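You operate a simulated robot arm through the tools that you are given. There is no shell and no other tool. Be economical: measure what you need, move in short steps, check, and stop when the job is done.

Carry out the task below with a simulated robot arm. There is one attempt and no reset: what you move stays moved.

Task
Top up the clamped motor's oil to between the two red rings.
Fine: use the pump and spill none; park the spout and put the filler cap back. Leave the other controls.

It is judged by the outcome, as a careful person would: the job done as asked, and still so three seconds after it is handed in. It fails if anything else is knocked over, pushed out of place, dropped, spilled or broken. Lids that push on must go on centred and level and be pressed home; caps that screw on are set level and turned clockwise until they are tight.

Robot
A 7-joint arm with a two-finger parallel gripper, fixed in place. Base frame: the origin is at the foot of the arm, x ahead of it, y to its left, z up. Units: mm, degrees, N and s.
Its first joint turns from -66.0 to 66.0 degrees. Payload 1.57 kg.
The TCP is the grasp point between the finger pads, 30 mm short of the fingertips. In the tool frame z runs along the fingers and y along their closing line. Largest opening 110 mm; finger width 24, thickness 12; the body of the gripper, 48 by 112 mm, starts 78 mm behind the TCP.
Orientation is that of the tool frame in the base frame, as a unit quaternion [w, x, y, z]. With the fingers straight down and closing along the base's y, the tool's x points along the base's -x, its y along +y and its z along -z.

Tools
- The arm moves only by the tool arm_command. Its argument "moves" is text: rows parted by semicolons, each of 7 numbers parted by spaces: the turn, a rotation vector about the base's x, y, z in degrees, then the shift along the base's x, y, z in mm, then the gripper command, from -1 (shut) to 1 (fully open), values between in proportion. In form: wx wy wz tx ty tz jaw; .... A call has 1 to 12 rows; each row shifts and turns the commanded pose from where the row before left it. Rows are played at 5 a second. More than 50 mm and 8.6 degrees between two rows, or a gripper value outside its range, and nothing of the call is played. Where a pose cannot be reached the arm comes as near as it can. A force on the tool above 70 N (or 10 N above the force at the start of the call, whichever is more), or a blocked arm, ends the call early, and 0.2 s more pass. Each finger travels about 108 mm/s and halts on what it meets, pressing with about 39 N; the grip force reading is that of the motor and also rises with nothing between the fingers. The clock runs only during rows and for 0.2 s after the last one: add rows that do not move to give the fingers time. The reply holds the time, the measured pose of the TCP, the force on the tool along the base axes, the opening and the grip force, in the units named above and with some noise.
- Cameras (640 x 400 px; columns grow to the right, rows downward): "scene" is fixed at [147.2, -383, 1393.9]; the picture's right is [0.89, -0.46, 0.00], its down [-0.31, -0.60, -0.74] and it looks along [0.34, 0.66, -0.67] (base axes); focal length 214 px, centre (320, 200). "wrist" rides on the gripper at [-36, 0, -80] in the tool frame; the picture's right is [0.00, -1.00, 0.00], its down [0.97, 0.00, -0.24] and it looks along [0.24, 0.00, 0.97] (tool axes); focal length 218 px, centre (320, 200).
- capture(camera): a new picture of that camera. No time passes.
- point_at(camera, pixels): there is no depth. For up to 12 entries [column, row, z] of the newest picture of that camera ("zoom" is the newest enlarged one), the place [x, y] in the base frame at which the ray of that pixel passes the height z, good to about 2 mm. No time passes.
- inspect(camera, box): a new picture of the part [left, top, right, bottom] of that camera's present view, enlarged. No time passes.
- close_job(): hands the job in; it is judged then, once.

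Keep the steps short. Do not move on a guess: measure, check each grasp and each placing, and mend mistakes. In all there are 80 turns and 46 pictures (those below and enlarged ones count). Leave the gripper open and the arm clear of the work at the hand-in unless told otherwise, and finish with a single line.

The tools are called after "Emit:" as a command line: name --argument value ..., lists and objects as JSON in quotes. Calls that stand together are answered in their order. arm_command: Moves the arm, as the interface text tells. Its arguments: {"type":"object","properties":{"moves":{"type":"string"}},"required":["moves"]} The other tools are called the same way: capture (camera) takes a picture; point_at (camera, pixels) gives the place at which the rays of pixels pass given heights; inspect (camera, box) takes an enlarged picture of a part of a camera's view; close_job () hands the job in.

At the start:

```text
clock: 0.0
position: [399.3, 83.7, 1199.9]
tool_rot: [0.0, 0.0, 1.0, 0.0]
ft_force: [0.5, 0.1, -0.3]
width: 110.2
grip_force: 0.0
```

scene: 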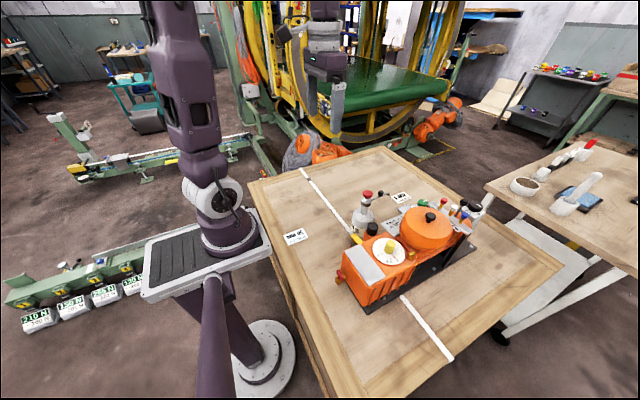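
wrist: 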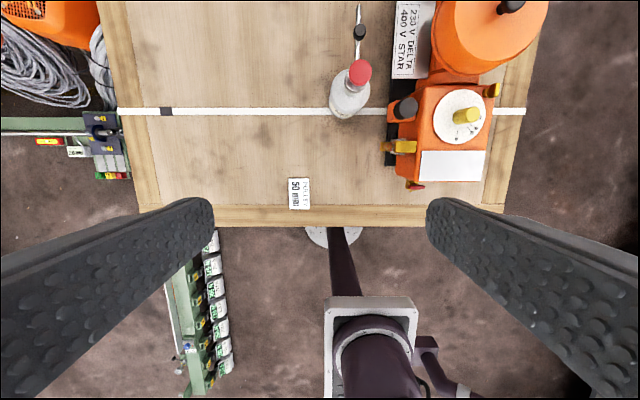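

I see an orange motor with a white disc and yellow cap, and an oil pump can with a red knob. I'll enlarge both views to identify the parts.

Emit:
inspect --camera "scene" --box '[320, 170, 500, 320]'

Emit:
inspect --camera "wrist" --box '[270, 0, 550, 220]'

```text
2.67 times, centred on (410, 245) of scene
```

zoom: 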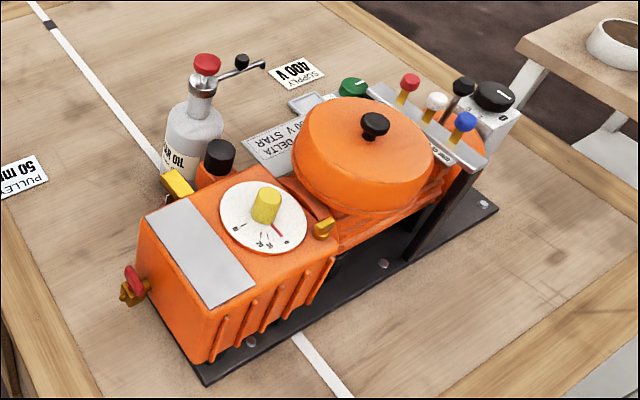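

```text
1.82 times, centred on (410, 110) of wrist
```

zoom: 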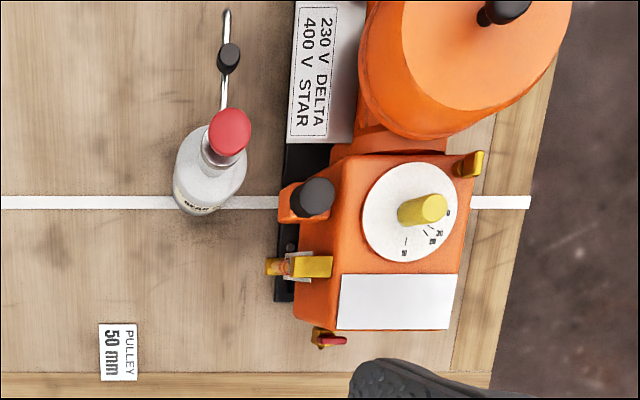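

The filler looks like the black cap on the near-left neck; the oil can has a red plunger and a spout with a black knob. I'll locate these at assumed heights.

Emit:
point_at --camera "scene" --pixels '[[367, 193, 1000], [363, 228, 850], [382, 226, 950], [389, 194, 970], [394, 194, 970]]'

Emit:
point_at --camera "wrist" --pixels '[[360, 72, 1000], [345, 112, 850], [406, 107, 950], [359, 32, 970], [359, 3, 970], [397, 147, 900], [402, 147, 940], [414, 185, 880]]'

```text
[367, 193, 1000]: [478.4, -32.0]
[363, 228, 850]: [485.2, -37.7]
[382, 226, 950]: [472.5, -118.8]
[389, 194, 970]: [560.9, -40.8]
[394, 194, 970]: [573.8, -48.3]
```

```text
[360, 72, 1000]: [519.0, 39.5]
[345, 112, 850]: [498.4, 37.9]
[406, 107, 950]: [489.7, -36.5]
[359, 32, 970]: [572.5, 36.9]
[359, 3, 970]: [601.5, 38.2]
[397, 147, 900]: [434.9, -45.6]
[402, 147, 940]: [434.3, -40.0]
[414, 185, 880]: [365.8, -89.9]
```

The estimates by triangulation put the red knob near (538, 29, 930). I'll lower straight by 120 mm, staying well above everything, and look again.

Emit:
arm_command --moves "0 0 0 10 -15 -40 1; 0 0 0 10 -15 -40 1; 0 0 0 10 -15 -40 1; 0 0 0 0 0 0 1"

Emit:
capture --camera "wrist"

Emit:
inspect --camera "scene" --box '[330, 180, 420, 260]'

```text
clock: 1.0
position: [429.5, 38.2, 1080.6]
tool_rot: [0.001, 0.0, 1.0, 0.0]
ft_force: [0.2, 1.1, 0.8]
width: 110.1
grip_force: 0.1
```

```text
41 pictures are left
```

wrist: 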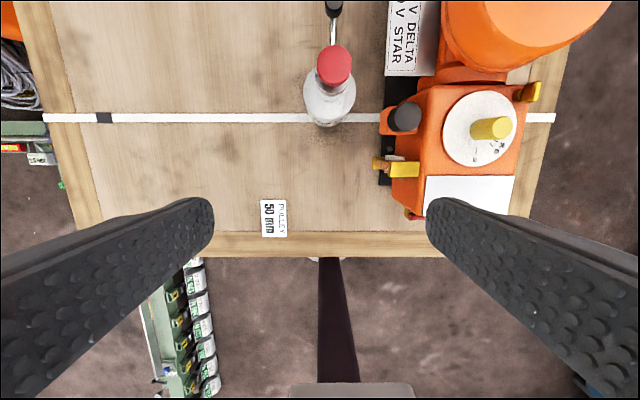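

```text
5.00 times, centred on (375, 220) of scene
```

zoom: 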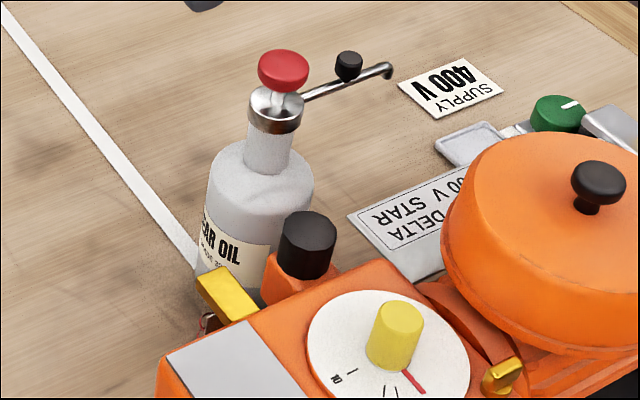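

Bottle says "GEAR OIL", with a push-plunger and spout with its own black knob. I need a side view of the gearbox's left face for the sight glass: I'll move to y≈150, z≈1040 and tilt about x by -50°.

Emit:
arm_command --moves "-8.4 0 0 5 20 -6 1; -8.4 0 0 5 20 -6 1; -8.4 0 0 5 20 -6 1; -8.4 0 0 5 20 -6 1; -8.4 0 0 0 20 -6 1; -8.4 0 0 0 15 -6 1; 0 0 0 0 0 0 1"

Emit:
capture --camera "wrist"

```text
clock: 2.6
position: [452.6, 154.3, 1042.2]
tool_rot: [-0.001, 0.0, 0.904, -0.427]
ft_force: [0.3, 0.2, -0.1]
width: 110.0
grip_force: 0.1
```

```text
39 pictures are left
```

wrist: 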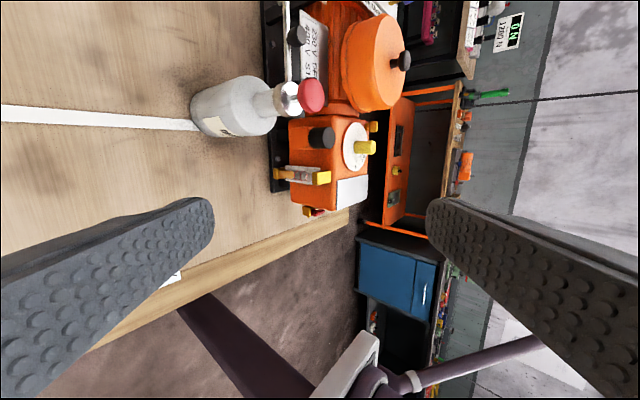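

Emit:
inspect --camera "wrist" --box '[265, 110, 345, 220]'

Emit:
inspect --camera "wrist" --box '[180, 0, 420, 160]'

```text
3.64 times, centred on (305, 165) of wrist
```

zoom: 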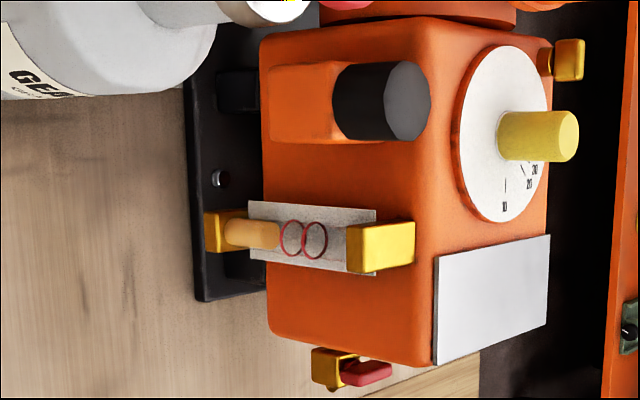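

```text
2.50 times, centred on (300, 80) of wrist
```

zoom: 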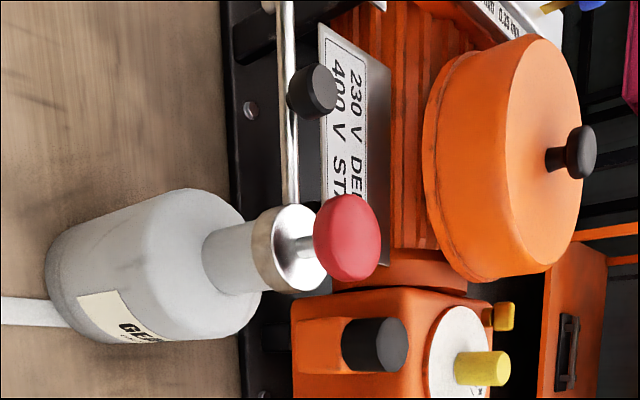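

The sight glass shows oil just under the lower of two red rings. Now I triangulate the black filler cap, plunger and spout knob between the two cameras.

Emit:
point_at --camera "wrist" --pixels '[[329, 138, 950], [329, 138, 920], [314, 94.4, 930], [314, 94.4, 950], [299.2, 35.2, 930], [299.2, 35.2, 910]]'

Emit:
point_at --camera "scene" --pixels '[[372.6, 224.4, 950], [372.6, 224.4, 920], [367.6, 193, 930], [367.6, 193, 950], [380.8, 192, 930], [380.8, 192, 910], [388.6, 194, 930], [388.6, 194, 910]]'

```text
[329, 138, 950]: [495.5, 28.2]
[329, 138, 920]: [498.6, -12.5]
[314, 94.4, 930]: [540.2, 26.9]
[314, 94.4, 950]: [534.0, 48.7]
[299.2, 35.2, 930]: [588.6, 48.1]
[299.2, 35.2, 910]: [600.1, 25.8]
```

```text
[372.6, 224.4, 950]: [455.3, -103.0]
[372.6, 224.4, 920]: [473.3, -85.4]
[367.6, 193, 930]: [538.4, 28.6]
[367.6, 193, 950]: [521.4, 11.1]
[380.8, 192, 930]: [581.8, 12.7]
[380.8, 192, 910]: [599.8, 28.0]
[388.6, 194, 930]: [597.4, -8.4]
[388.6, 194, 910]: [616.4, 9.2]
```

Plunger top ≈ (538, 28, 930), spout knob ≈ (600, 27, 910), cap top ≈ (498, -63, 883). The spout will need to swing about -113°. I'll undo the tilt and view from above to check what is in its way.

Emit:
arm_command --moves "8.4 0 0 10 -25 5 1; 8.4 0 0 10 -25 5 1; 8.4 0 0 10 -25 5 1; 8.4 0 0 10 -25 5 1; 8.4 0 0 10 -25 5 1; 8.4 0 0 10 -25 5 1; 0 0 0 0 -20 0 1; 0 0 0 0 0 0 1"

Emit:
capture --camera "wrist"

```text
clock: 4.4
position: [511.4, -16.4, 1073.0]
tool_rot: [0.0, 0.002, 1.0, 0.0]
ft_force: [1.1, 0.4, 0.0]
width: 110.2
grip_force: 0.1
```

```text
36 pictures are left
```

wrist: 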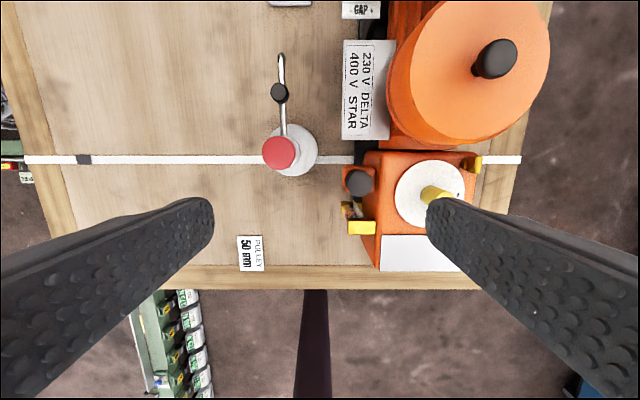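

Emit:
inspect --camera "wrist" --box '[240, 20, 480, 170]'

Emit:
point_at --camera "wrist" --pixels '[[280, 153, 930], [279, 92, 910], [281, 57, 890], [360, 183, 883], [360, 183, 870], [296, 150, 850], [296, 150, 750], [251, 253, 850], [251, 253, 750], [388, 95, 900], [420, 140, 900], [495, 58, 950]]'

Emit:
point_at --camera "scene" --pixels '[[295, 237, 850], [295, 237, 750], [403, 197, 850], [403, 197, 750], [430, 216, 950], [430, 216, 900]]'

```text
2.67 times, centred on (360, 95) of wrist
```

zoom: 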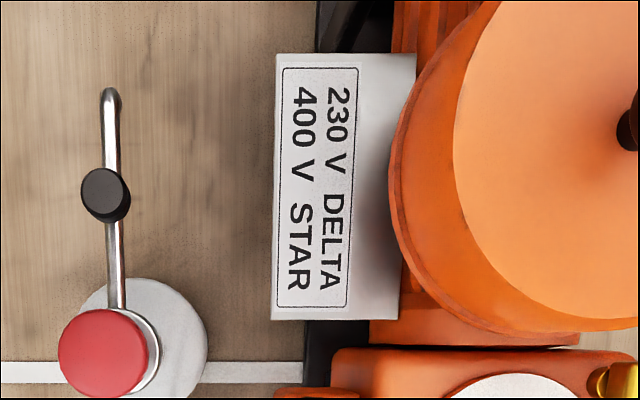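

```text
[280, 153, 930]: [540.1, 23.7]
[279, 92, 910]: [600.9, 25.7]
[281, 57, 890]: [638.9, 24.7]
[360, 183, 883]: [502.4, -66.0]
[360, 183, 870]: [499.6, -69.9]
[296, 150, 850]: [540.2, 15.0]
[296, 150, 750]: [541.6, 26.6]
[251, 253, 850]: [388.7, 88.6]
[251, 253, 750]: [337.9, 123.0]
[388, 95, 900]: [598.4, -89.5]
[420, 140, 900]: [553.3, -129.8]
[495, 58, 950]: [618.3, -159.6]
```

```text
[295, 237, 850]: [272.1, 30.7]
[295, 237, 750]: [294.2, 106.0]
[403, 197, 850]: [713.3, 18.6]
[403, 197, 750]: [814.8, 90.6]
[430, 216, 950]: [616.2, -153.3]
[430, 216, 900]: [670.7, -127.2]
```

Drum knob is at ≈(618,-157,950); drum rim is ≥120 mm from the pump axis, so the ~100 mm spout can swing past. For the cap, I'll turn the tool +90° about z (fingers closing along x) and hover above the cap, looking again.

Emit:
arm_command --moves "0 0 8.2 -1 -5 -7 1; 0 0 8.2 -1 -5 -7 1; 0 0 8.2 -1 -5 -7 1; 0 0 8.2 -1 -5 -7 1; 0 0 8.2 -1 -5 -7 1; 0 0 8.2 -1 -5 -7 1; 0 0 8.2 -1 -5 -7 1; 0 0 8.2 -1 -5 -7 1; 0 0 8.2 -1 -5 -7 1; 0 0 8.2 -1 -5 -7 1; 0 0 8 -1 0 0 1; 0 0 0 0 0 0 1"

Emit:
capture --camera "wrist"

```text
clock: 7.0
position: [498.8, -65.6, 1003.5]
tool_rot: [0.0, 0.708, -0.706, 0.0]
ft_force: [0.0, -0.7, -1.4]
width: 109.8
grip_force: 0.0
```

```text
34 pictures are left
```

wrist: 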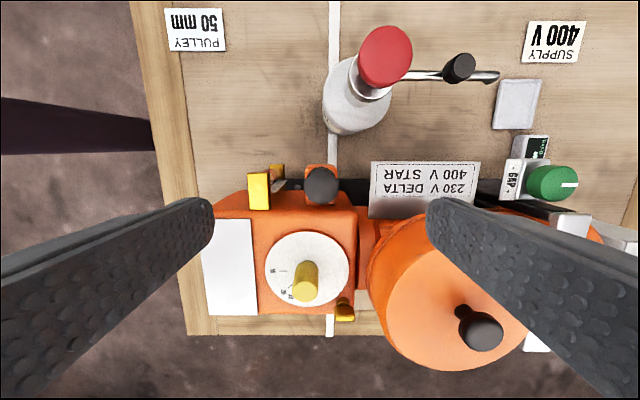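

Emit:
point_at --camera "wrist" --pixels '[[321, 186, 883], [321, 186, 870], [337, 186, 880], [305, 186, 880], [271, 190, 890], [271, 190, 860], [358, 210, 880], [372, 215, 860], [385, 57, 930], [459, 67, 910], [490, 78, 890], [195, 30, 700]]'

Emit:
inspect --camera "wrist" --box '[240, 140, 400, 240]'

```text
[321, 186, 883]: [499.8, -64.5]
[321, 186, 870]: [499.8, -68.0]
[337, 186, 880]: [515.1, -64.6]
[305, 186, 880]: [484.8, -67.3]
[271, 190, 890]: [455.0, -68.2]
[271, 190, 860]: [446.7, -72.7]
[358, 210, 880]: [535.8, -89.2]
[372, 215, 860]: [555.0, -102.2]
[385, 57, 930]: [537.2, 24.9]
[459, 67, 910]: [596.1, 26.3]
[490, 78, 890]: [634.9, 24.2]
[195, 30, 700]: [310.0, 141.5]
```

```text
4.00 times, centred on (320, 190) of wrist
```

zoom: 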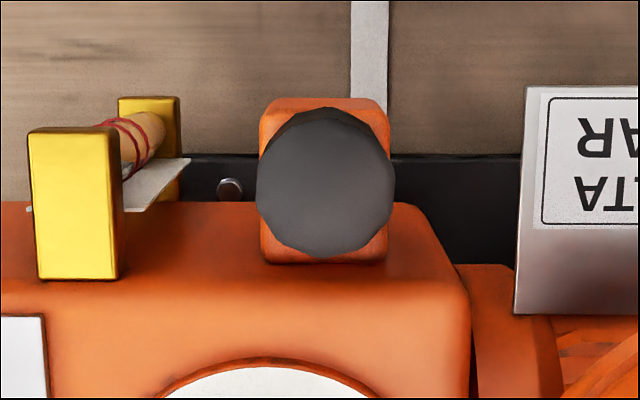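

Cap centre (500,-65), diameter ≈32, with a yellow sight-glass fitting at x≈455. I'll narrow the jaws to ~50 mm and descend to TCP z≈925, then check.

Emit:
arm_command --moves "0 0 0 1 1 0 -0.09; 0 0 0 0 0 0 -0.09; 0 0 0 0 0 0 -0.09; 0 0 0 0 0 -40 -0.09; 0 0 0 0 0 -38 -0.09; 0 0 0 0 0 0 -0.09"

Emit:
capture --camera "wrist"

Emit:
inspect --camera "scene" --box '[330, 180, 420, 260]'

```text
clock: 8.4
position: [501.6, -64.5, 925.5]
tool_rot: [-0.001, 0.707, -0.707, 0.001]
ft_force: [0.3, -1.2, 0.3]
width: 50.0
grip_force: 0.1
```

```text
32 pictures are left
```

wrist: 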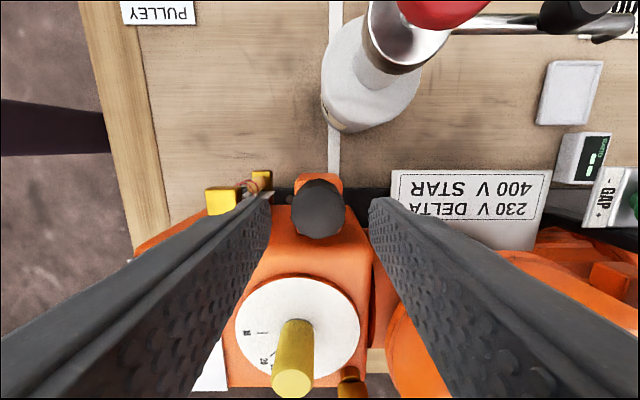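

```text
5.00 times, centred on (375, 220) of scene
```

zoom: 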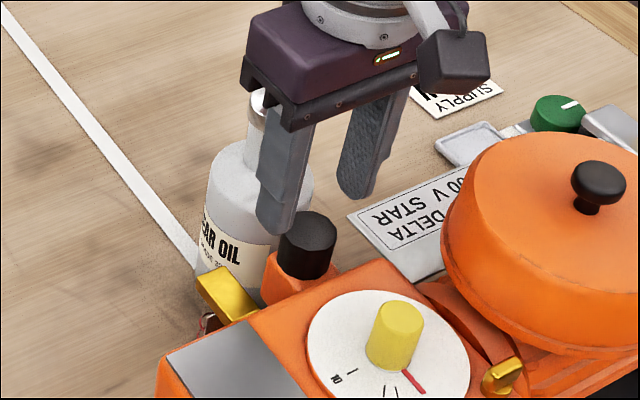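

Jaws straddle the cap evenly (cap centre col 318, tip midpoint ~320). I'll descend ~31 mm and close on it.

Emit:
arm_command --moves "0 0 0 -0.5 0 -16 -0.09; 0 0 0 0 0 -15 -0.09; 0 0 0 0 0 0 -0.09; 0 0 0 0 0 0 -0.45; 0 0 0 0 0 0 -0.6; 0 0 0 0 0 0 -0.6"

Emit:
capture --camera "wrist"

```text
clock: 9.8
position: [500.1, -67.0, 895.4]
tool_rot: [0.0, -0.707, 0.707, 0.001]
ft_force: [0.4, 0.0, 0.2]
width: 31.0
grip_force: 39.1
```

```text
30 pictures are left
```

wrist: 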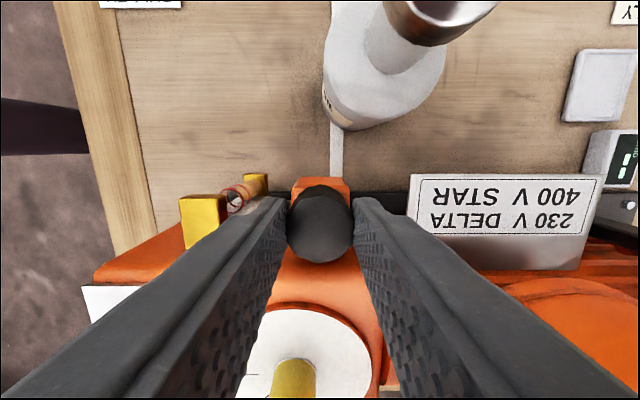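

Gripped (31 mm, 39 N). Before twisting I must know whether the gearbox top is above the fingertips; I triangulate the grey plate's corner on the gearbox top.

Emit:
point_at --camera "wrist" --pixels '[[84, 288, 880], [84, 288, 850], [84, 288, 830]]'

Emit:
point_at --camera "scene" --pixels '[[344.3, 251.3, 880], [344.3, 251.3, 850], [344.3, 251.3, 830]]'

```text
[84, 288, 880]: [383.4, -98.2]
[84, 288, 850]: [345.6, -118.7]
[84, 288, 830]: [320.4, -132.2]
```

```text
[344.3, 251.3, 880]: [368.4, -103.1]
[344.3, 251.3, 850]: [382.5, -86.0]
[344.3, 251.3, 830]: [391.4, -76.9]
```

Gearbox top is ≈873, and the fingertips ≈865, so turning here would foul the gearbox. First a gentle 3 mm lift test to see if the cap simply pulls off.

Emit:
arm_command --moves "0 0 0 0 0 1.5 -0.6; 0 0 0 0 0 1.5 -0.6; 0 0 0 0 0 0 -0.6"

```text
clock: 10.6
position: [499.8, -64.7, 898.3]
tool_rot: [0.0, -0.707, 0.708, 0.0]
ft_force: [-0.1, 0.0, 0.2]
width: 31.3
grip_force: 39.2
```

No resistance. I'll lift another 24 mm and look whether the cap came along.

Emit:
arm_command --moves "0 0 0 0 0 4 -0.6; 0 0 0 0 0 10 -0.6; 0 0 0 0 0 10 -0.6; 0 0 0 0 0 0 -0.6"

Emit:
inspect --camera "scene" --box '[330, 180, 420, 260]'

```text
clock: 11.6
position: [500.0, -65.9, 923.3]
tool_rot: [0.0, 0.707, -0.707, 0.0]
ft_force: [0.1, 1.0, 0.1]
width: 22.0
grip_force: 0.1
```

```text
5.00 times, centred on (375, 220) of scene
```

zoom: 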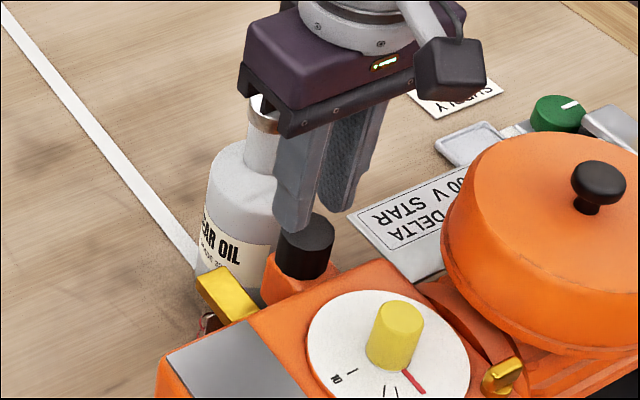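

The cap stayed on and the fingers slipped, so it is a screw cap. To check the clearance for turning and read the sight glass, I'll go for a horizontal look from +y (tilt ~-72°), keeping high until clear of the bottle.

Emit:
arm_command --moves "0 0 0 0 0 40 -0.6; 0 0 0 0 0 47 1; -8 0 0 -5 20 0 1; -8 0 0 -5 20 0 1; -8 0 0 -5 20 0 1; -8 0 0 -5 20 0 1; -8 0 0 -5 20 0 1; -8 0 0 -5 20 0 1; -8 0 0 -5 20 0 1; -8 0 0 -5 20 0 1; -8 0 0 -10 20 0 1; 0 0 0 0 0 0 1"

Emit:
arm_command --moves "0 0 0 0 0 -30 1; 0 0 0 0 0 -30 1; 0 0 0 0 0 -15 1; 0 0 0 0 0 0 1"

Emit:
capture --camera "wrist"

```text
clock: 14.2
position: [449.6, 114.4, 1009.4]
tool_rot: [-0.416, -0.571, 0.572, -0.416]
ft_force: [-0.2, 0.2, 0.0]
width: 109.9
grip_force: 0.0
```

```text
clock: 15.2
position: [449.5, 114.7, 934.1]
tool_rot: [-0.415, -0.572, 0.572, -0.415]
ft_force: [0.6, 0.2, 0.4]
width: 110.1
grip_force: 0.0
```

```text
28 pictures are left
```

wrist: 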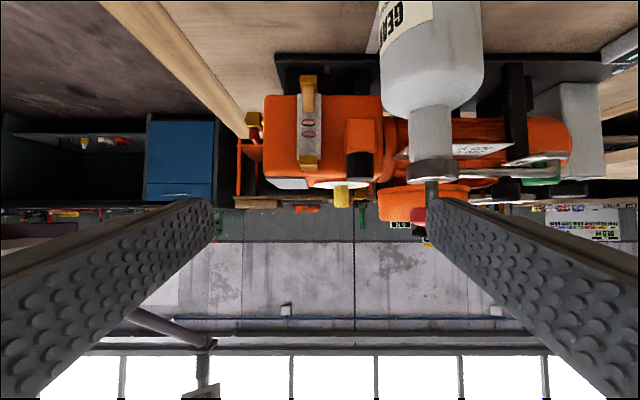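

Emit:
inspect --camera "wrist" --box '[250, 70, 410, 210]'

```text
2.86 times, centred on (330, 140) of wrist
```

zoom: 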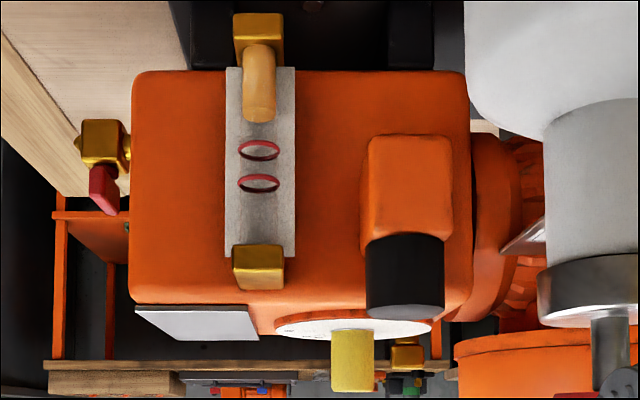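

Emit:
point_at --camera "zoom" --pixels '[[330, 295, 873], [330, 295, 868], [330, 295, 878], [405, 305, 883], [405, 305, 886], [405, 248, 860], [405, 248, 855], [260, 183, 840], [260, 183, 830], [260, 122, 800], [260, 150, 820], [445, 300, 875]]'

```text
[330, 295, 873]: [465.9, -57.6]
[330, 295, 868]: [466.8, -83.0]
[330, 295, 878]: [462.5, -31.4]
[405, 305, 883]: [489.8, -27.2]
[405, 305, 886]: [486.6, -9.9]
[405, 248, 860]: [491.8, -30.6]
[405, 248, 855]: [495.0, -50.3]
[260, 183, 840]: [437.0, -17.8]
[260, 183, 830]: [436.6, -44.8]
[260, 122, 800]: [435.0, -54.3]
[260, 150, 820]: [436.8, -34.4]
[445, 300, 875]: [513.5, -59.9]
```

Cap spans z ≈855–880, gearbox top ≈870: turning is possible with the tips at ~872 (TCP 902). To allow a long counter-clockwise sweep I'll go back up, untilt, and turn the tool from +90° to -90°.

Emit:
arm_command --moves "0 0 0 0 0 40 1; 0 0 0 0 0 40 1; 8 0 0 5 -20 0 1; 8 0 0 5 -20 0 1; 8 0 0 5 -20 0 1; 8 0 0 5 -20 0 1; 8 0 0 5 -20 0 1; 8 0 0 5 -20 0 1; 8 0 0 5 -20 0 1; 8 0 0 5 -20 0 1; 8 0 0 10 -20 0 1; 0 0 0 0 0 0 1"

Emit:
arm_command --moves "0 0 -8.2 0 0 0 1; 0 0 -8.2 0 0 0 1; 0 0 -8.2 0 0 0 1; 0 0 -8.2 0 0 0 1; 0 0 -8.2 0 0 0 1; 0 0 -8.2 0 0 0 1; 0 0 -8.2 0 0 0 1; 0 0 -8.2 0 0 0 1; 0 0 -8.2 0 0 0 1; 0 0 -8.2 0 0 0 1; 0 0 -8.0 0 0 0 1; 0 0 0 0 0 0 1"

Emit:
arm_command --moves "0 0 -8.2 0 0 0 1; 0 0 -8.2 0 0 0 1; 0 0 -8.2 0 0 0 1; 0 0 -8.2 0 0 0 1; 0 0 -8.2 0 0 0 1; 0 0 -8.2 0 0 0 1; 0 0 -8.2 0 0 0 1; 0 0 -8.2 0 0 0 1; 0 0 -8.2 0 0 0 1; 0 0 -8.2 0 0 0 1; 0 0 -8.0 0 0 0 1; 0 0 0 0 0 0 -0.09"

Emit:
capture --camera "wrist"

```text
clock: 17.8
position: [500.1, -66.1, 1013.3]
tool_rot: [0.0, 0.707, -0.707, 0.0]
ft_force: [0.4, 0.3, 0.2]
width: 109.8
grip_force: 0.0
```

```text
clock: 20.4
position: [500.4, -65.5, 1014.3]
tool_rot: [-0.001, 0.001, 1.0, 0.0]
ft_force: [0.3, -0.2, 1.2]
width: 110.0
grip_force: 0.0
```

```text
clock: 23.0
position: [500.4, -64.7, 1014.9]
tool_rot: [0.0, 0.708, 0.707, 0.0]
ft_force: [0.3, -0.3, -0.5]
width: 50.3
grip_force: 0.1
```

```text
26 pictures are left
```

wrist: 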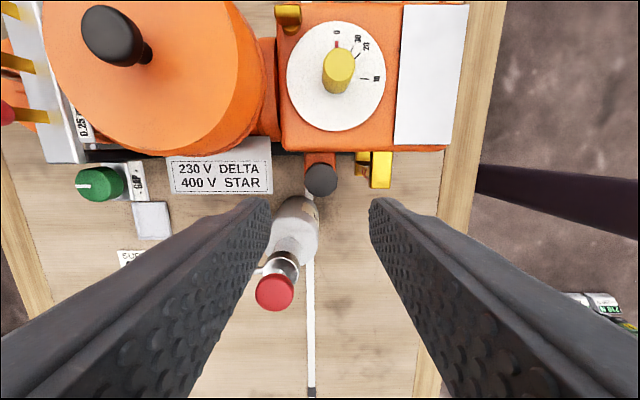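

Yaw -90 reached. Recheck the cap's location from here.

Emit:
point_at --camera "wrist" --pixels '[[321, 181, 880], [337, 181, 880], [305, 181, 880]]'

Emit:
arm_command --moves "0 0 0 0 0 -40 -0.09; 0 0 0 0 0 -38 -0.09; 0 0 0 0 0 -20 -0.09; 0 0 0 0 0 -14 -0.09; 0 0 0 0 0 0 -0.09"

```text
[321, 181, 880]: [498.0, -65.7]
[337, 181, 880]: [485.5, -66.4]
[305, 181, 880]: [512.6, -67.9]
```

```text
clock: 24.2
position: [499.6, -65.5, 902.7]
tool_rot: [0.0, 0.707, 0.707, 0.0]
ft_force: [-0.2, 0.6, 0.6]
width: 50.3
grip_force: 0.1
```

At TCP 902.7. Close, then turn counter-clockwise 64°.

Emit:
arm_command --moves "0 0 0 0 0 0 -0.6; 0 0 0 0 0 0 -0.6; 0 0 0 0 0 0 -0.6; 0 0 8 0 0 0 -0.6; 0 0 8 0 0 0 -0.6; 0 0 8 0 0 0 -0.6; 0 0 8 0 0 0.2 -0.6; 0 0 8 0 0 0.2 -0.6; 0 0 8 0 0 0.2 -0.6; 0 0 8 0 0 0.2 -0.6; 0 0 8 0 0 0.2 -0.6; 0 0 0 0 0 0 -0.6"

Emit:
capture --camera "wrist"

```text
clock: 26.8
position: [500.4, -66.1, 902.4]
tool_rot: [0.0, 0.225, 0.974, -0.001]
ft_force: [-2.6, -9.0, 11.1]
width: 31.3
grip_force: 39.3
```

```text
25 pictures are left
```

wrist: 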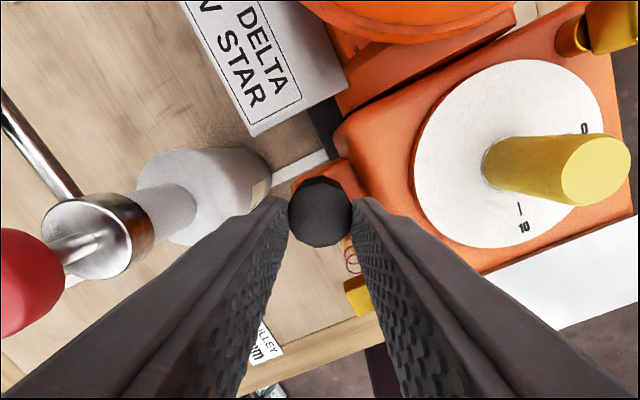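

Force Fz +11 N suggests the cap is rising into the fingers. I continue turning with a bit more upward follow.

Emit:
arm_command --moves "0 0 0 0 0 1 -0.6; 0 0 8 0 0 0.4 -0.6; 0 0 8 0 0 0.4 -0.6; 0 0 8 0 0 0.4 -0.6; 0 0 8 0 0 0.4 -0.6; 0 0 0 0 0 0 -0.6"

```text
clock: 28.2
position: [499.0, -67.2, 904.5]
tool_rot: [0.0, -0.054, 0.999, 0.0]
ft_force: [-9.3, -10.4, -1.9]
width: 31.5
grip_force: 39.4
```

Emit:
arm_command --moves "0 0 0 -0.8 -1 0.3 -0.6; 0 0 8 0 0 0.3 -0.6; 0 0 8 0 0 0.3 -0.6; 0 0 8 0 0 0.3 -0.6; 0 0 8 0 0 0.3 -0.6; 0 0 8 0 0 0.3 -0.6; 0 0 8 0 0 0.3 -0.6; 0 0 8 0 0 0.3 -0.6; 0 0 8 0 0 0.3 -0.6; 0 0 8 0 0 0.3 -0.6; 0 0 0 0 0 0 -0.6"

Emit:
capture --camera "wrist"

```text
clock: 30.6
position: [498.8, -67.7, 909.3]
tool_rot: [0.0, -0.629, 0.777, 0.0]
ft_force: [-0.8, -17.5, -0.2]
width: 31.6
grip_force: 39.0
```

```text
24 pictures are left
```

wrist: 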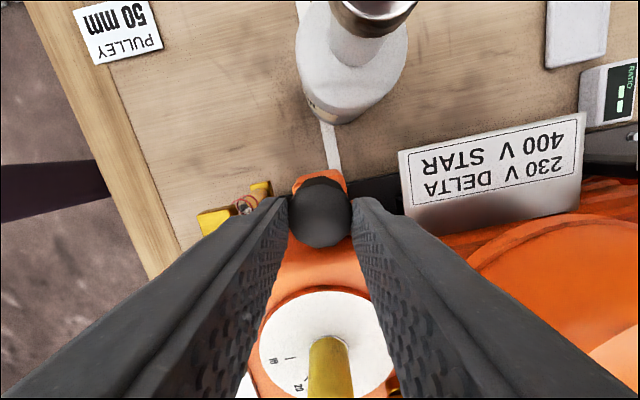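

The cap keeps its place between the fingers while I've risen to 909, so it has risen with the turn. I try a small lift with 16° more turn.

Emit:
arm_command --moves "0 0 8 0 -1 0.5 -0.6; 0 0 8 0 0 0.5 -0.6; 0 0 0 0 0 1.5 -0.6; 0 0 0 0 0 0 -0.6"

```text
clock: 31.6
position: [500.4, -67.6, 910.8]
tool_rot: [-0.001, 0.731, -0.682, 0.0]
ft_force: [3.1, -11.9, -3.8]
width: 31.4
grip_force: 38.7
```

Slight pull-back (-4 N): still threaded or nearly free. Continue turning 64°.

Emit:
arm_command --moves "0 0 8 0 -0.5 0.2 -0.6; 0 0 8 0 0 0.3 -0.6; 0 0 8 0 0 0.3 -0.6; 0 0 8 0 0 0.3 -0.6; 0 0 8 0 0 0.3 -0.6; 0 0 8 0 0 0.3 -0.6; 0 0 8 0 0 0.3 -0.6; 0 0 8 0 0 0.3 -0.6; 0 0 0 0 0 0 -0.6"

```text
clock: 33.6
position: [499.2, -67.2, 912.7]
tool_rot: [0.001, 0.982, -0.191, 0.001]
ft_force: [5.8, -4.5, 1.2]
width: 31.1
grip_force: 38.8
```

Emit:
arm_command --moves "0 0 0 0 0 1.5 -0.6; 0 0 0 0 0 1.5 -0.6; 0 0 0 0 0 2 -0.6; 0 0 0 0 0 0 -0.6"

Emit:
inspect --camera "scene" --box '[330, 180, 420, 260]'

```text
clock: 34.6
position: [498.0, -67.0, 918.3]
tool_rot: [-0.001, 0.982, -0.191, 0.0]
ft_force: [-0.2, 0.4, 0.0]
width: 31.1
grip_force: 38.9
```

```text
5.00 times, centred on (375, 220) of scene
```

zoom: 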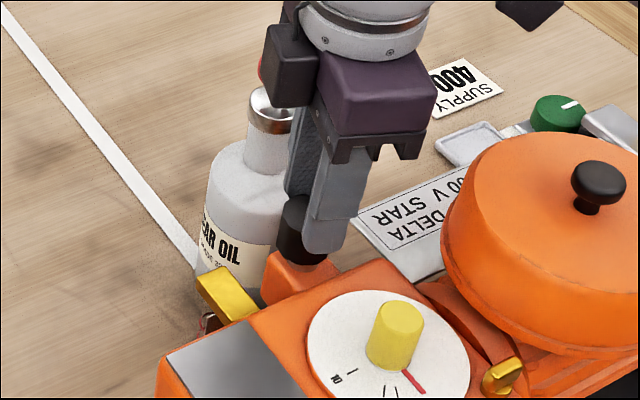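

Forces are nil and the cap is held free above its boss. I'll lift to ~970, carry it to the empty table at about (410, 55) and turn back to +90° on the way.

Emit:
arm_command --moves "0 0 0 0 0 25 -0.6; 0 0 0 0 0 27 -0.6; 0 0 -8.4 -12 15 0 -0.6; 0 0 -8.4 -12 15 0 -0.6; 0 0 -8.4 -12 15 0 -0.6; 0 0 -8.4 -12 15 0 -0.6; 0 0 -8.4 -10 15 0 -0.6; 0 0 -8.4 -10 15 0 -0.6; 0 0 -8.4 -10 15 0 -0.6; 0 0 -8.4 -10 15 0 -0.6; 0 0 0 0 0 0 -0.6"

Emit:
capture --camera "wrist"

Emit:
inspect --camera "scene" --box '[290, 160, 440, 280]'

```text
clock: 37.0
position: [410.6, 52.7, 969.8]
tool_rot: [0.0, 0.711, -0.703, 0.0]
ft_force: [0.0, 1.2, -0.3]
width: 31.1
grip_force: 39.0
```

```text
22 pictures are left
```

wrist: 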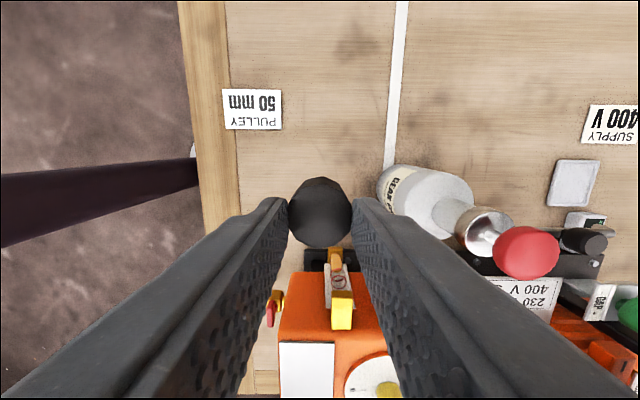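

```text
3.33 times, centred on (365, 220) of scene
```

zoom: 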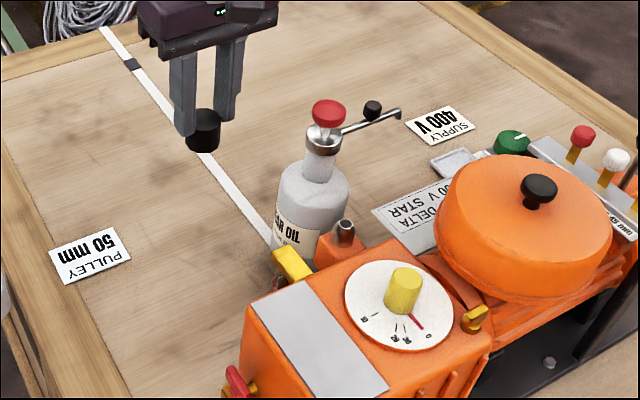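

The threaded filler neck is open. Measure the table height using the two cards in both views.

Emit:
point_at --camera "wrist" --pixels '[[252, 109, 750], [252, 109, 700], [612, 125, 750], [612, 125, 700]]'

Emit:
point_at --camera "scene" --pixels '[[296, 237, 750], [296, 237, 700], [401.3, 198, 750], [401.3, 198, 700]]'

```text
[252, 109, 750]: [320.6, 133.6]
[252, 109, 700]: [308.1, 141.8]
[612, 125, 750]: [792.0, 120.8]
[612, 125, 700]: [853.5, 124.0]
```

```text
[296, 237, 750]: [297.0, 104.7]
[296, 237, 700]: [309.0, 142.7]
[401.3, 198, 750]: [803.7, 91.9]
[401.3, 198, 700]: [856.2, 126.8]
```

Table is at z = 700 (both cards agree). Descend to TCP ≈765.

Emit:
arm_command --moves "0 0 0 0 0 -45 -0.6; 0 0 0 0 0 -45 -0.6; 0 0 0 0 0 -45 -0.6; 0 0 0 0 0 -45 -0.6; 0 0 0 0 0 -20 -0.6; 0 0 0 0 0 0 -0.6"

Emit:
arm_command --moves "0 0 0 0 0 -4 -0.6; 0 0 0 0 0 -4 -0.6; 0 0 0 0 0 -3 -0.6; 0 0 0 0 0 0 -0.6"

```text
clock: 38.4
position: [413.3, 52.9, 768.5]
tool_rot: [0.0, 0.712, -0.702, 0.0]
ft_force: [0.6, -0.8, -1.3]
width: 31.1
grip_force: 39.6
```

```text
clock: 39.4
position: [411.5, 51.1, 760.1]
tool_rot: [0.0, 0.713, -0.702, 0.001]
ft_force: [0.6, -0.4, 0.7]
width: 31.1
grip_force: 38.5
```

Emit:
arm_command --moves "0 0 0 0 0 -3 -0.6; 0 0 0 0 0 -3 -0.6; 0 0 0 0 0 0 -0.6"

Emit:
arm_command --moves "0 0 0 0 0 -2 -0.6; 0 0 0 0 0 -2 -0.6; 0 0 0 0 0 0 -0.6"

Emit:
arm_command --moves "0 0 0 0 0 -2 -0.6; 0 0 0 0 0 0 -0.6"

```text
clock: 40.2
position: [411.4, 52.1, 752.7]
tool_rot: [0.0, 0.712, -0.702, 0.0]
ft_force: [-2.2, 1.5, 15.8]
width: 31.2
grip_force: 39.0
```

```text
clock: 41.0
position: [411.5, 52.5, 748.9]
tool_rot: [-0.001, 0.712, -0.702, 0.001]
ft_force: [-2.1, 3.3, 34.6]
width: 31.2
grip_force: 38.7
```

```text
clock: 41.6
position: [410.7, 50.2, 746.3]
tool_rot: [0.0, 0.711, -0.703, 0.001]
ft_force: [0.9, 1.2, 33.3]
width: 31.1
grip_force: 39.9
```

Contact felt at TCP≈754; the cap stands on the table. Open to ~50 mm and rise.

Emit:
arm_command --moves "0 0 0 0 0 2 -0.6; 0 0 0 0 0 0 -0.2; 0 0 0 0 0 0 -0.1; 0 0 0 0 0 0 -0.1; 0 0 0 0 0 30 -0.1; 0 0 0 0 0 45 -0.1; 0 0 0 0 0 45 -0.1; 0 0 0 0 0 45 0.5; 0 0 0 0 0 45 0.5; 0 0 0 0 0 0 0.5"

Emit:
capture --camera "wrist"

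```text
clock: 43.8
position: [411.0, 52.0, 957.9]
tool_rot: [0.0, 0.712, -0.702, -0.001]
ft_force: [0.3, -0.6, -0.8]
width: 82.7
grip_force: 0.0
```

```text
20 pictures are left
```

wrist: 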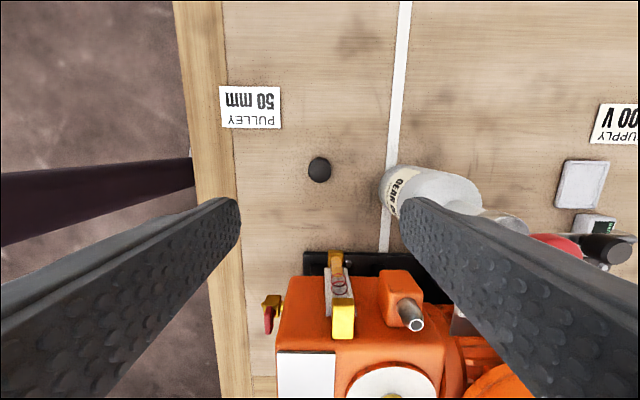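

Cap stands on the table. Now locate the open neck mouth from both cameras.

Emit:
point_at --camera "wrist" --pixels '[[416.5, 323.5, 880], [416.5, 323.5, 870], [319, 170, 725]]'

Emit:
point_at --camera "scene" --pixels '[[373, 227.5, 880], [373, 227.5, 870]]'

```text
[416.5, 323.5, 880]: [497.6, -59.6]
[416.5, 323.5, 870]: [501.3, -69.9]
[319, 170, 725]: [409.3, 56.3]
```

```text
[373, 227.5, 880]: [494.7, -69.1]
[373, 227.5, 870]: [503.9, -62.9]
```

Mouth ≈ (500,-66,875), 99.7 mm from the pump axis at -112.7°, spout tip radius ≈98.5: it fits. Next: hover above the spout knob (600, 26), yaw from 90 to 20.

Emit:
arm_command --moves "0 0 0 0 0 40 0.3; 0 0 -8 21 -3 3 0.1; 0 0 -8 21 -3 0 -0.1; 0 0 -8 21 -3 0 -0.3; 0 0 -8 21 -3 0 -0.3; 0 0 -8 21 -3 0 -0.3; 0 0 -8 21 -3 0 -0.3; 0 0 -8 21 -3 0 -0.3; 0 0 -8 21 -3 0 -0.3; 0 0 -6 20 -2 0 -0.3; 0 0 0 0 0 0 -0.3"

Emit:
capture --camera "wrist"

```text
clock: 46.2
position: [598.5, 27.5, 1002.9]
tool_rot: [0.0, -0.18, 0.984, 0.0]
ft_force: [0.3, -0.1, 0.0]
width: 38.4
grip_force: 0.0
```

```text
19 pictures are left
```

wrist: 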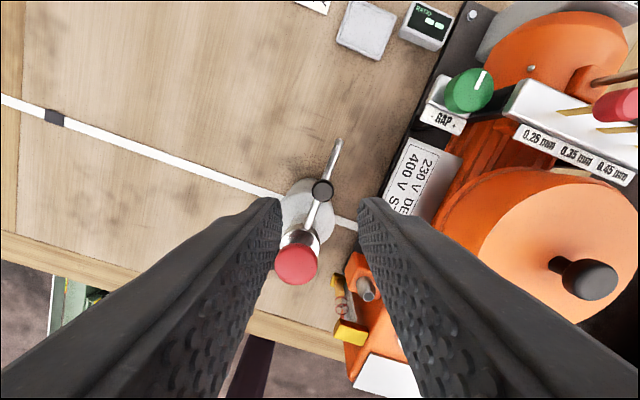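

Emit:
point_at --camera "wrist" --pixels '[[323, 190, 910], [323, 190, 905], [296, 266, 930], [301, 238, 910], [336, 142, 890]]'

Emit:
inspect --camera "wrist" --box '[270, 130, 370, 290]'

```text
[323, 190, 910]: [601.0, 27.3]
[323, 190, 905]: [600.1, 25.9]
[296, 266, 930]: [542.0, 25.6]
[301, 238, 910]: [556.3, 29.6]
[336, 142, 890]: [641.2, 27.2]
```

```text
2.50 times, centred on (320, 210) of wrist
```

zoom: 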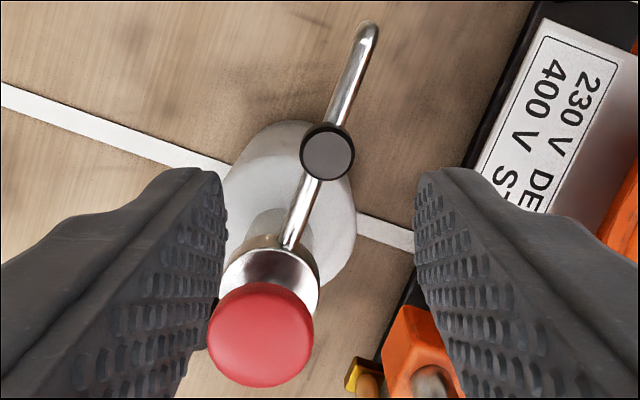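

Knob (600.5, 26.5), ≈18 mm wide. Descend to TCP 930 with ~38 mm opening and close.

Emit:
arm_command --moves "0 0 0 2 -1 -40 -0.3; 0 0 0 0 0 -23 -0.3; 0 0 0 0 0 -10 -0.3; 0 0 0 0 0 0 -0.5; 0 0 0 0 0 0 -0.75; 0 0 0 0 0 0 -0.75; 0 0 0 0 0 0 -0.75"

Emit:
capture --camera "wrist"

```text
clock: 47.8
position: [601.4, 24.7, 929.1]
tool_rot: [0.0, -0.181, 0.984, 0.0]
ft_force: [1.7, -0.3, -6.3]
width: 17.7
grip_force: 32.9
```

```text
17 pictures are left
```

wrist: 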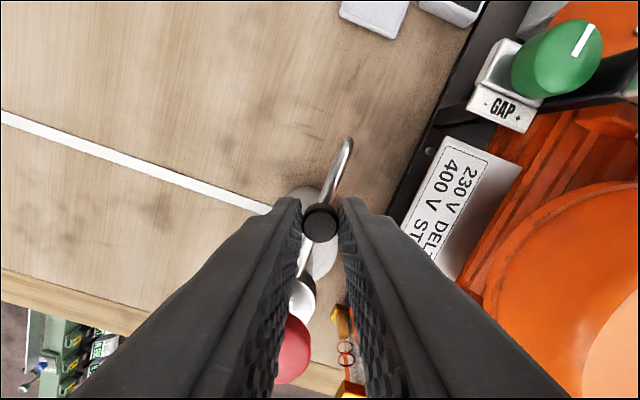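

Knob gripped (17.7 mm). Swing the first 16° along the arc and check the force.

Emit:
arm_command --moves "0 0 -8.05 -0.6 -8.7 0 -0.75; 0 0 -8.05 -1.8 -8.5 0 -0.75; 0 0 0 0 0 0 -0.75"

Emit:
inspect --camera "scene" --box '[330, 170, 430, 250]'

```text
clock: 48.6
position: [598.1, 9.9, 929.6]
tool_rot: [0.001, -0.04, 0.999, 0.0]
ft_force: [2.7, 1.4, -2.9]
width: 17.7
grip_force: 32.6
```

```text
5.00 times, centred on (380, 210) of scene
```

zoom: 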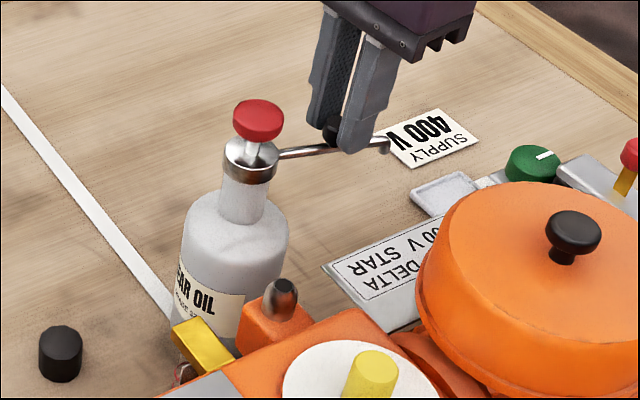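

Spout swings freely and the bottle stays put. Continue the arc up to -96.6°.

Emit:
arm_command --moves "0 0 -8.05 -3 -8.2 0 -0.75; 0 0 -8.05 -4.1 -7.7 0 -0.75; 0 0 -8.05 -5.1 -7 0 -0.75; 0 0 -8.05 -6.1 -6.2 0 -0.75; 0 0 -8.05 -6.9 -5.3 0 -0.75; 0 0 0 0 0 0 -0.75"

Emit:
arm_command --moves "0 0 -8.05 -7.6 -4.3 0 -0.75; 0 0 -8.05 -8.1 -3.2 0 -0.75; 0 0 -8.05 -8.5 -2 0 -0.75; 0 0 -8.05 -8.7 -0.8 0 -0.75; 0 0 -8.05 -8.7 0.4 0 -0.75; 0 0 0 0 0 0 -0.75"

Emit:
arm_command --moves "0 0 -8.05 -8.5 1.6 0 -0.75; 0 0 -8.05 -8.3 2.8 0 -0.75; 0 0 0 0 0 0 -0.75"

Emit:
capture --camera "wrist"

Emit:
inspect --camera "scene" --box '[340, 190, 410, 250]'

```text
clock: 50.0
position: [574.0, -25.3, 928.9]
tool_rot: [0.001, 0.307, 0.952, 0.001]
ft_force: [-1.5, 6.8, 13.6]
width: 17.8
grip_force: 32.1
```

```text
clock: 51.4
position: [533.2, -36.8, 928.2]
tool_rot: [0.0, 0.616, 0.788, 0.0]
ft_force: [3.6, 10.2, 2.9]
width: 17.9
grip_force: 32.8
```

```text
clock: 52.2
position: [514.4, -32.0, 928.7]
tool_rot: [0.0, 0.72, 0.694, 0.0]
ft_force: [8.0, 10.1, -8.1]
width: 17.6
grip_force: 32.9
```

```text
15 pictures are left
```

wrist: 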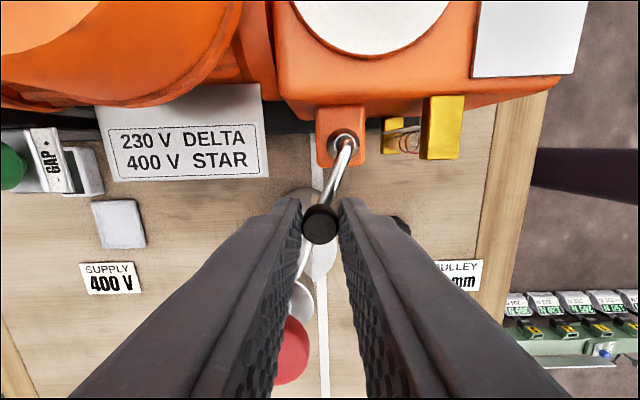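

```text
6.67 times, centred on (375, 220) of scene
```

zoom: 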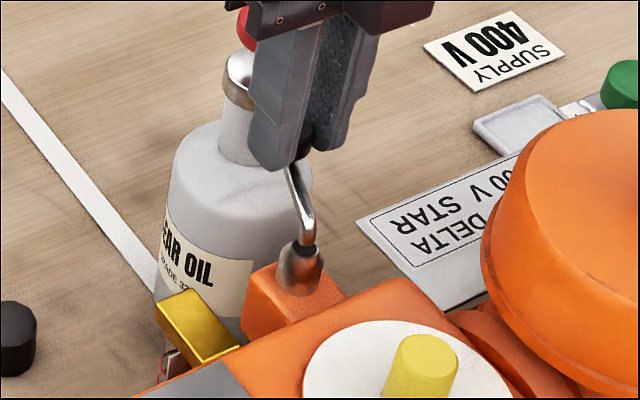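

The spout tip is at the mouth. Enlarge the wrist view to check centring.

Emit:
inspect --camera "wrist" --box '[300, 100, 390, 230]'

```text
3.08 times, centred on (345, 165) of wrist
```

zoom: 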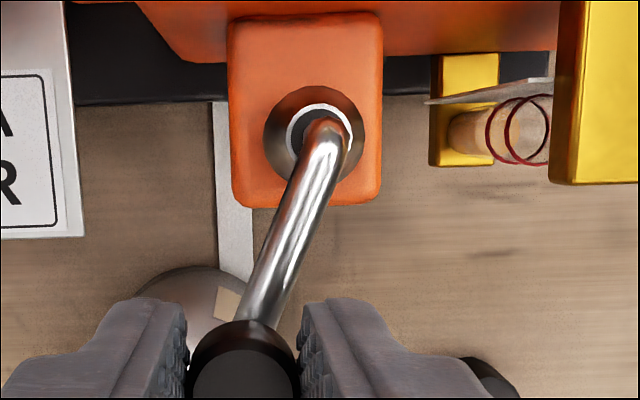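

Tip is inside the mouth ring, about 1.5 mm toward -x. Nudge +1° back, release and rise vertically.

Emit:
arm_command --moves "0 0 0.9 0.9 -0.4 0 -0.75; 0 0 0 0 0 0 -0.75; 0 0 0 0 0 0 -0.5; 0 0 0 0 0 0 -0.4; 0 0 0 0 0 20 -0.4; 0 0 0 0 0 40 -0.4; 0 0 0 0 0 20 -0.4; 0 0 0 0 0 0 -0.4"

Emit:
inspect --camera "wrist" --box '[260, 100, 440, 300]'

```text
clock: 54.0
position: [516.6, -32.6, 1008.6]
tool_rot: [0.0, 0.713, 0.701, 0.0]
ft_force: [0.5, 0.0, 0.4]
width: 33.0
grip_force: 0.1
```

```text
2.00 times, centred on (350, 200) of wrist
```

zoom: 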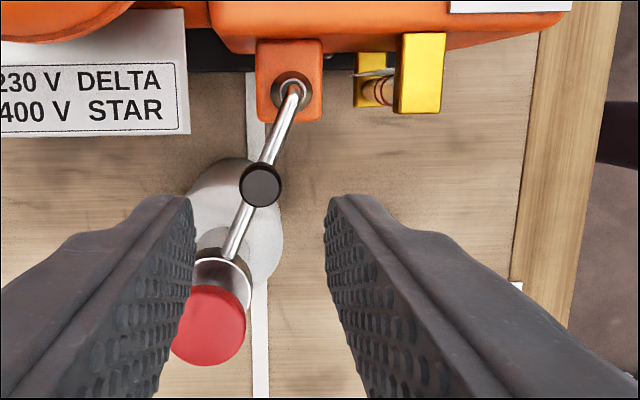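

Spout stays in the mouth. Now close the jaws and go above the plunger (539, 26), tips ~8 mm above its top.

Emit:
arm_command --moves "0 0 0 11 29 0 -1; 0 0 0 11.4 29.6 0 -1; 0 0 0 0 0 0 -1; 0 0 0 0 0 -30 -1; 0 0 0 0 0 -9 -1; 0 0 0 0 0 0 -1"

Emit:
inspect --camera "scene" --box '[340, 170, 410, 250]'

```text
clock: 55.4
position: [538.6, 24.9, 968.9]
tool_rot: [0.0, 0.714, 0.701, 0.001]
ft_force: [-1.0, 0.0, 0.0]
width: 0.1
grip_force: 21.4
```

```text
5.00 times, centred on (375, 210) of scene
```

zoom: 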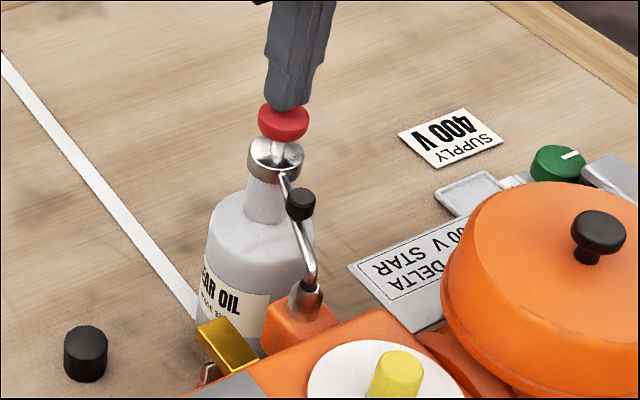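

Fingertips are centred over the plunger. Press down in small steps.

Emit:
arm_command --moves "0 0 0 0 0 -4 -1; 0 0 0 0 0 -4 -1; 0 0 0 0 0 -3 -1; 0 0 0 0 0 -3 -1; 0 0 0 0 0 0 -1"

```text
clock: 56.6
position: [538.4, 26.1, 957.0]
tool_rot: [0.0, 0.713, 0.701, 0.0]
ft_force: [2.0, -1.0, 6.1]
width: 0.0
grip_force: 21.2
```

Contact (6 N). Push further 9 mm.

Emit:
arm_command --moves "0 0 0 0 0 -3 -1; 0 0 0 0 0 -3 -1; 0 0 0 0 0 -3 -1; 0 0 0 0 0 0 -1"

```text
clock: 57.6
position: [539.5, 25.3, 947.3]
tool_rot: [0.001, 0.713, 0.701, 0.001]
ft_force: [7.7, 0.3, 20.1]
width: 0.0
grip_force: 20.9
```

Emit:
arm_command --moves "0 0 0 0 0 -2.5 -1; 0 0 0 0 0 -2.5 -1; 0 0 0 0 0 0 -1"

Emit:
inspect --camera "wrist" --box '[300, 80, 520, 240]'

```text
clock: 58.4
position: [538.7, 25.7, 944.0]
tool_rot: [0.003, 0.713, 0.701, 0.002]
ft_force: [8.8, 0.6, 59.1]
width: 0.2
grip_force: 22.0
```

```text
2.50 times, centred on (410, 160) of wrist
```

zoom: 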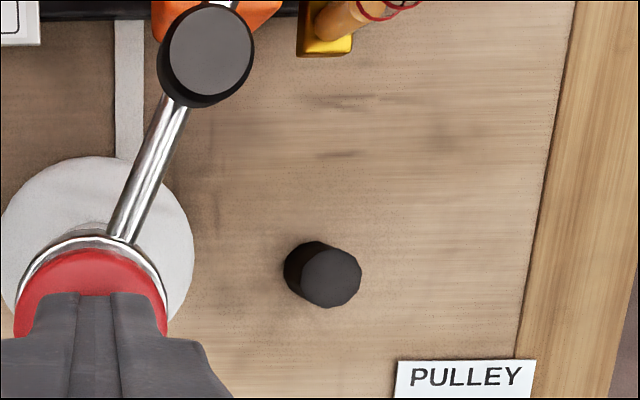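

Bottomed at 944 (59 N). The sight glass is visible near (440,75) in this view; enlarge it.

Emit:
inspect --camera "wrist" --box '[390, 40, 490, 110]'

```text
5.71 times, centred on (440, 75) of wrist
```

zoom: 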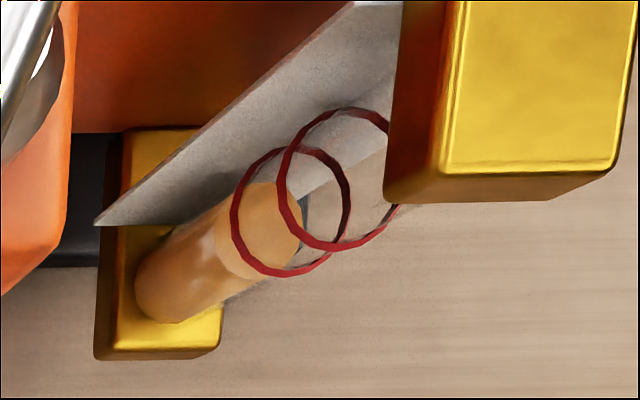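

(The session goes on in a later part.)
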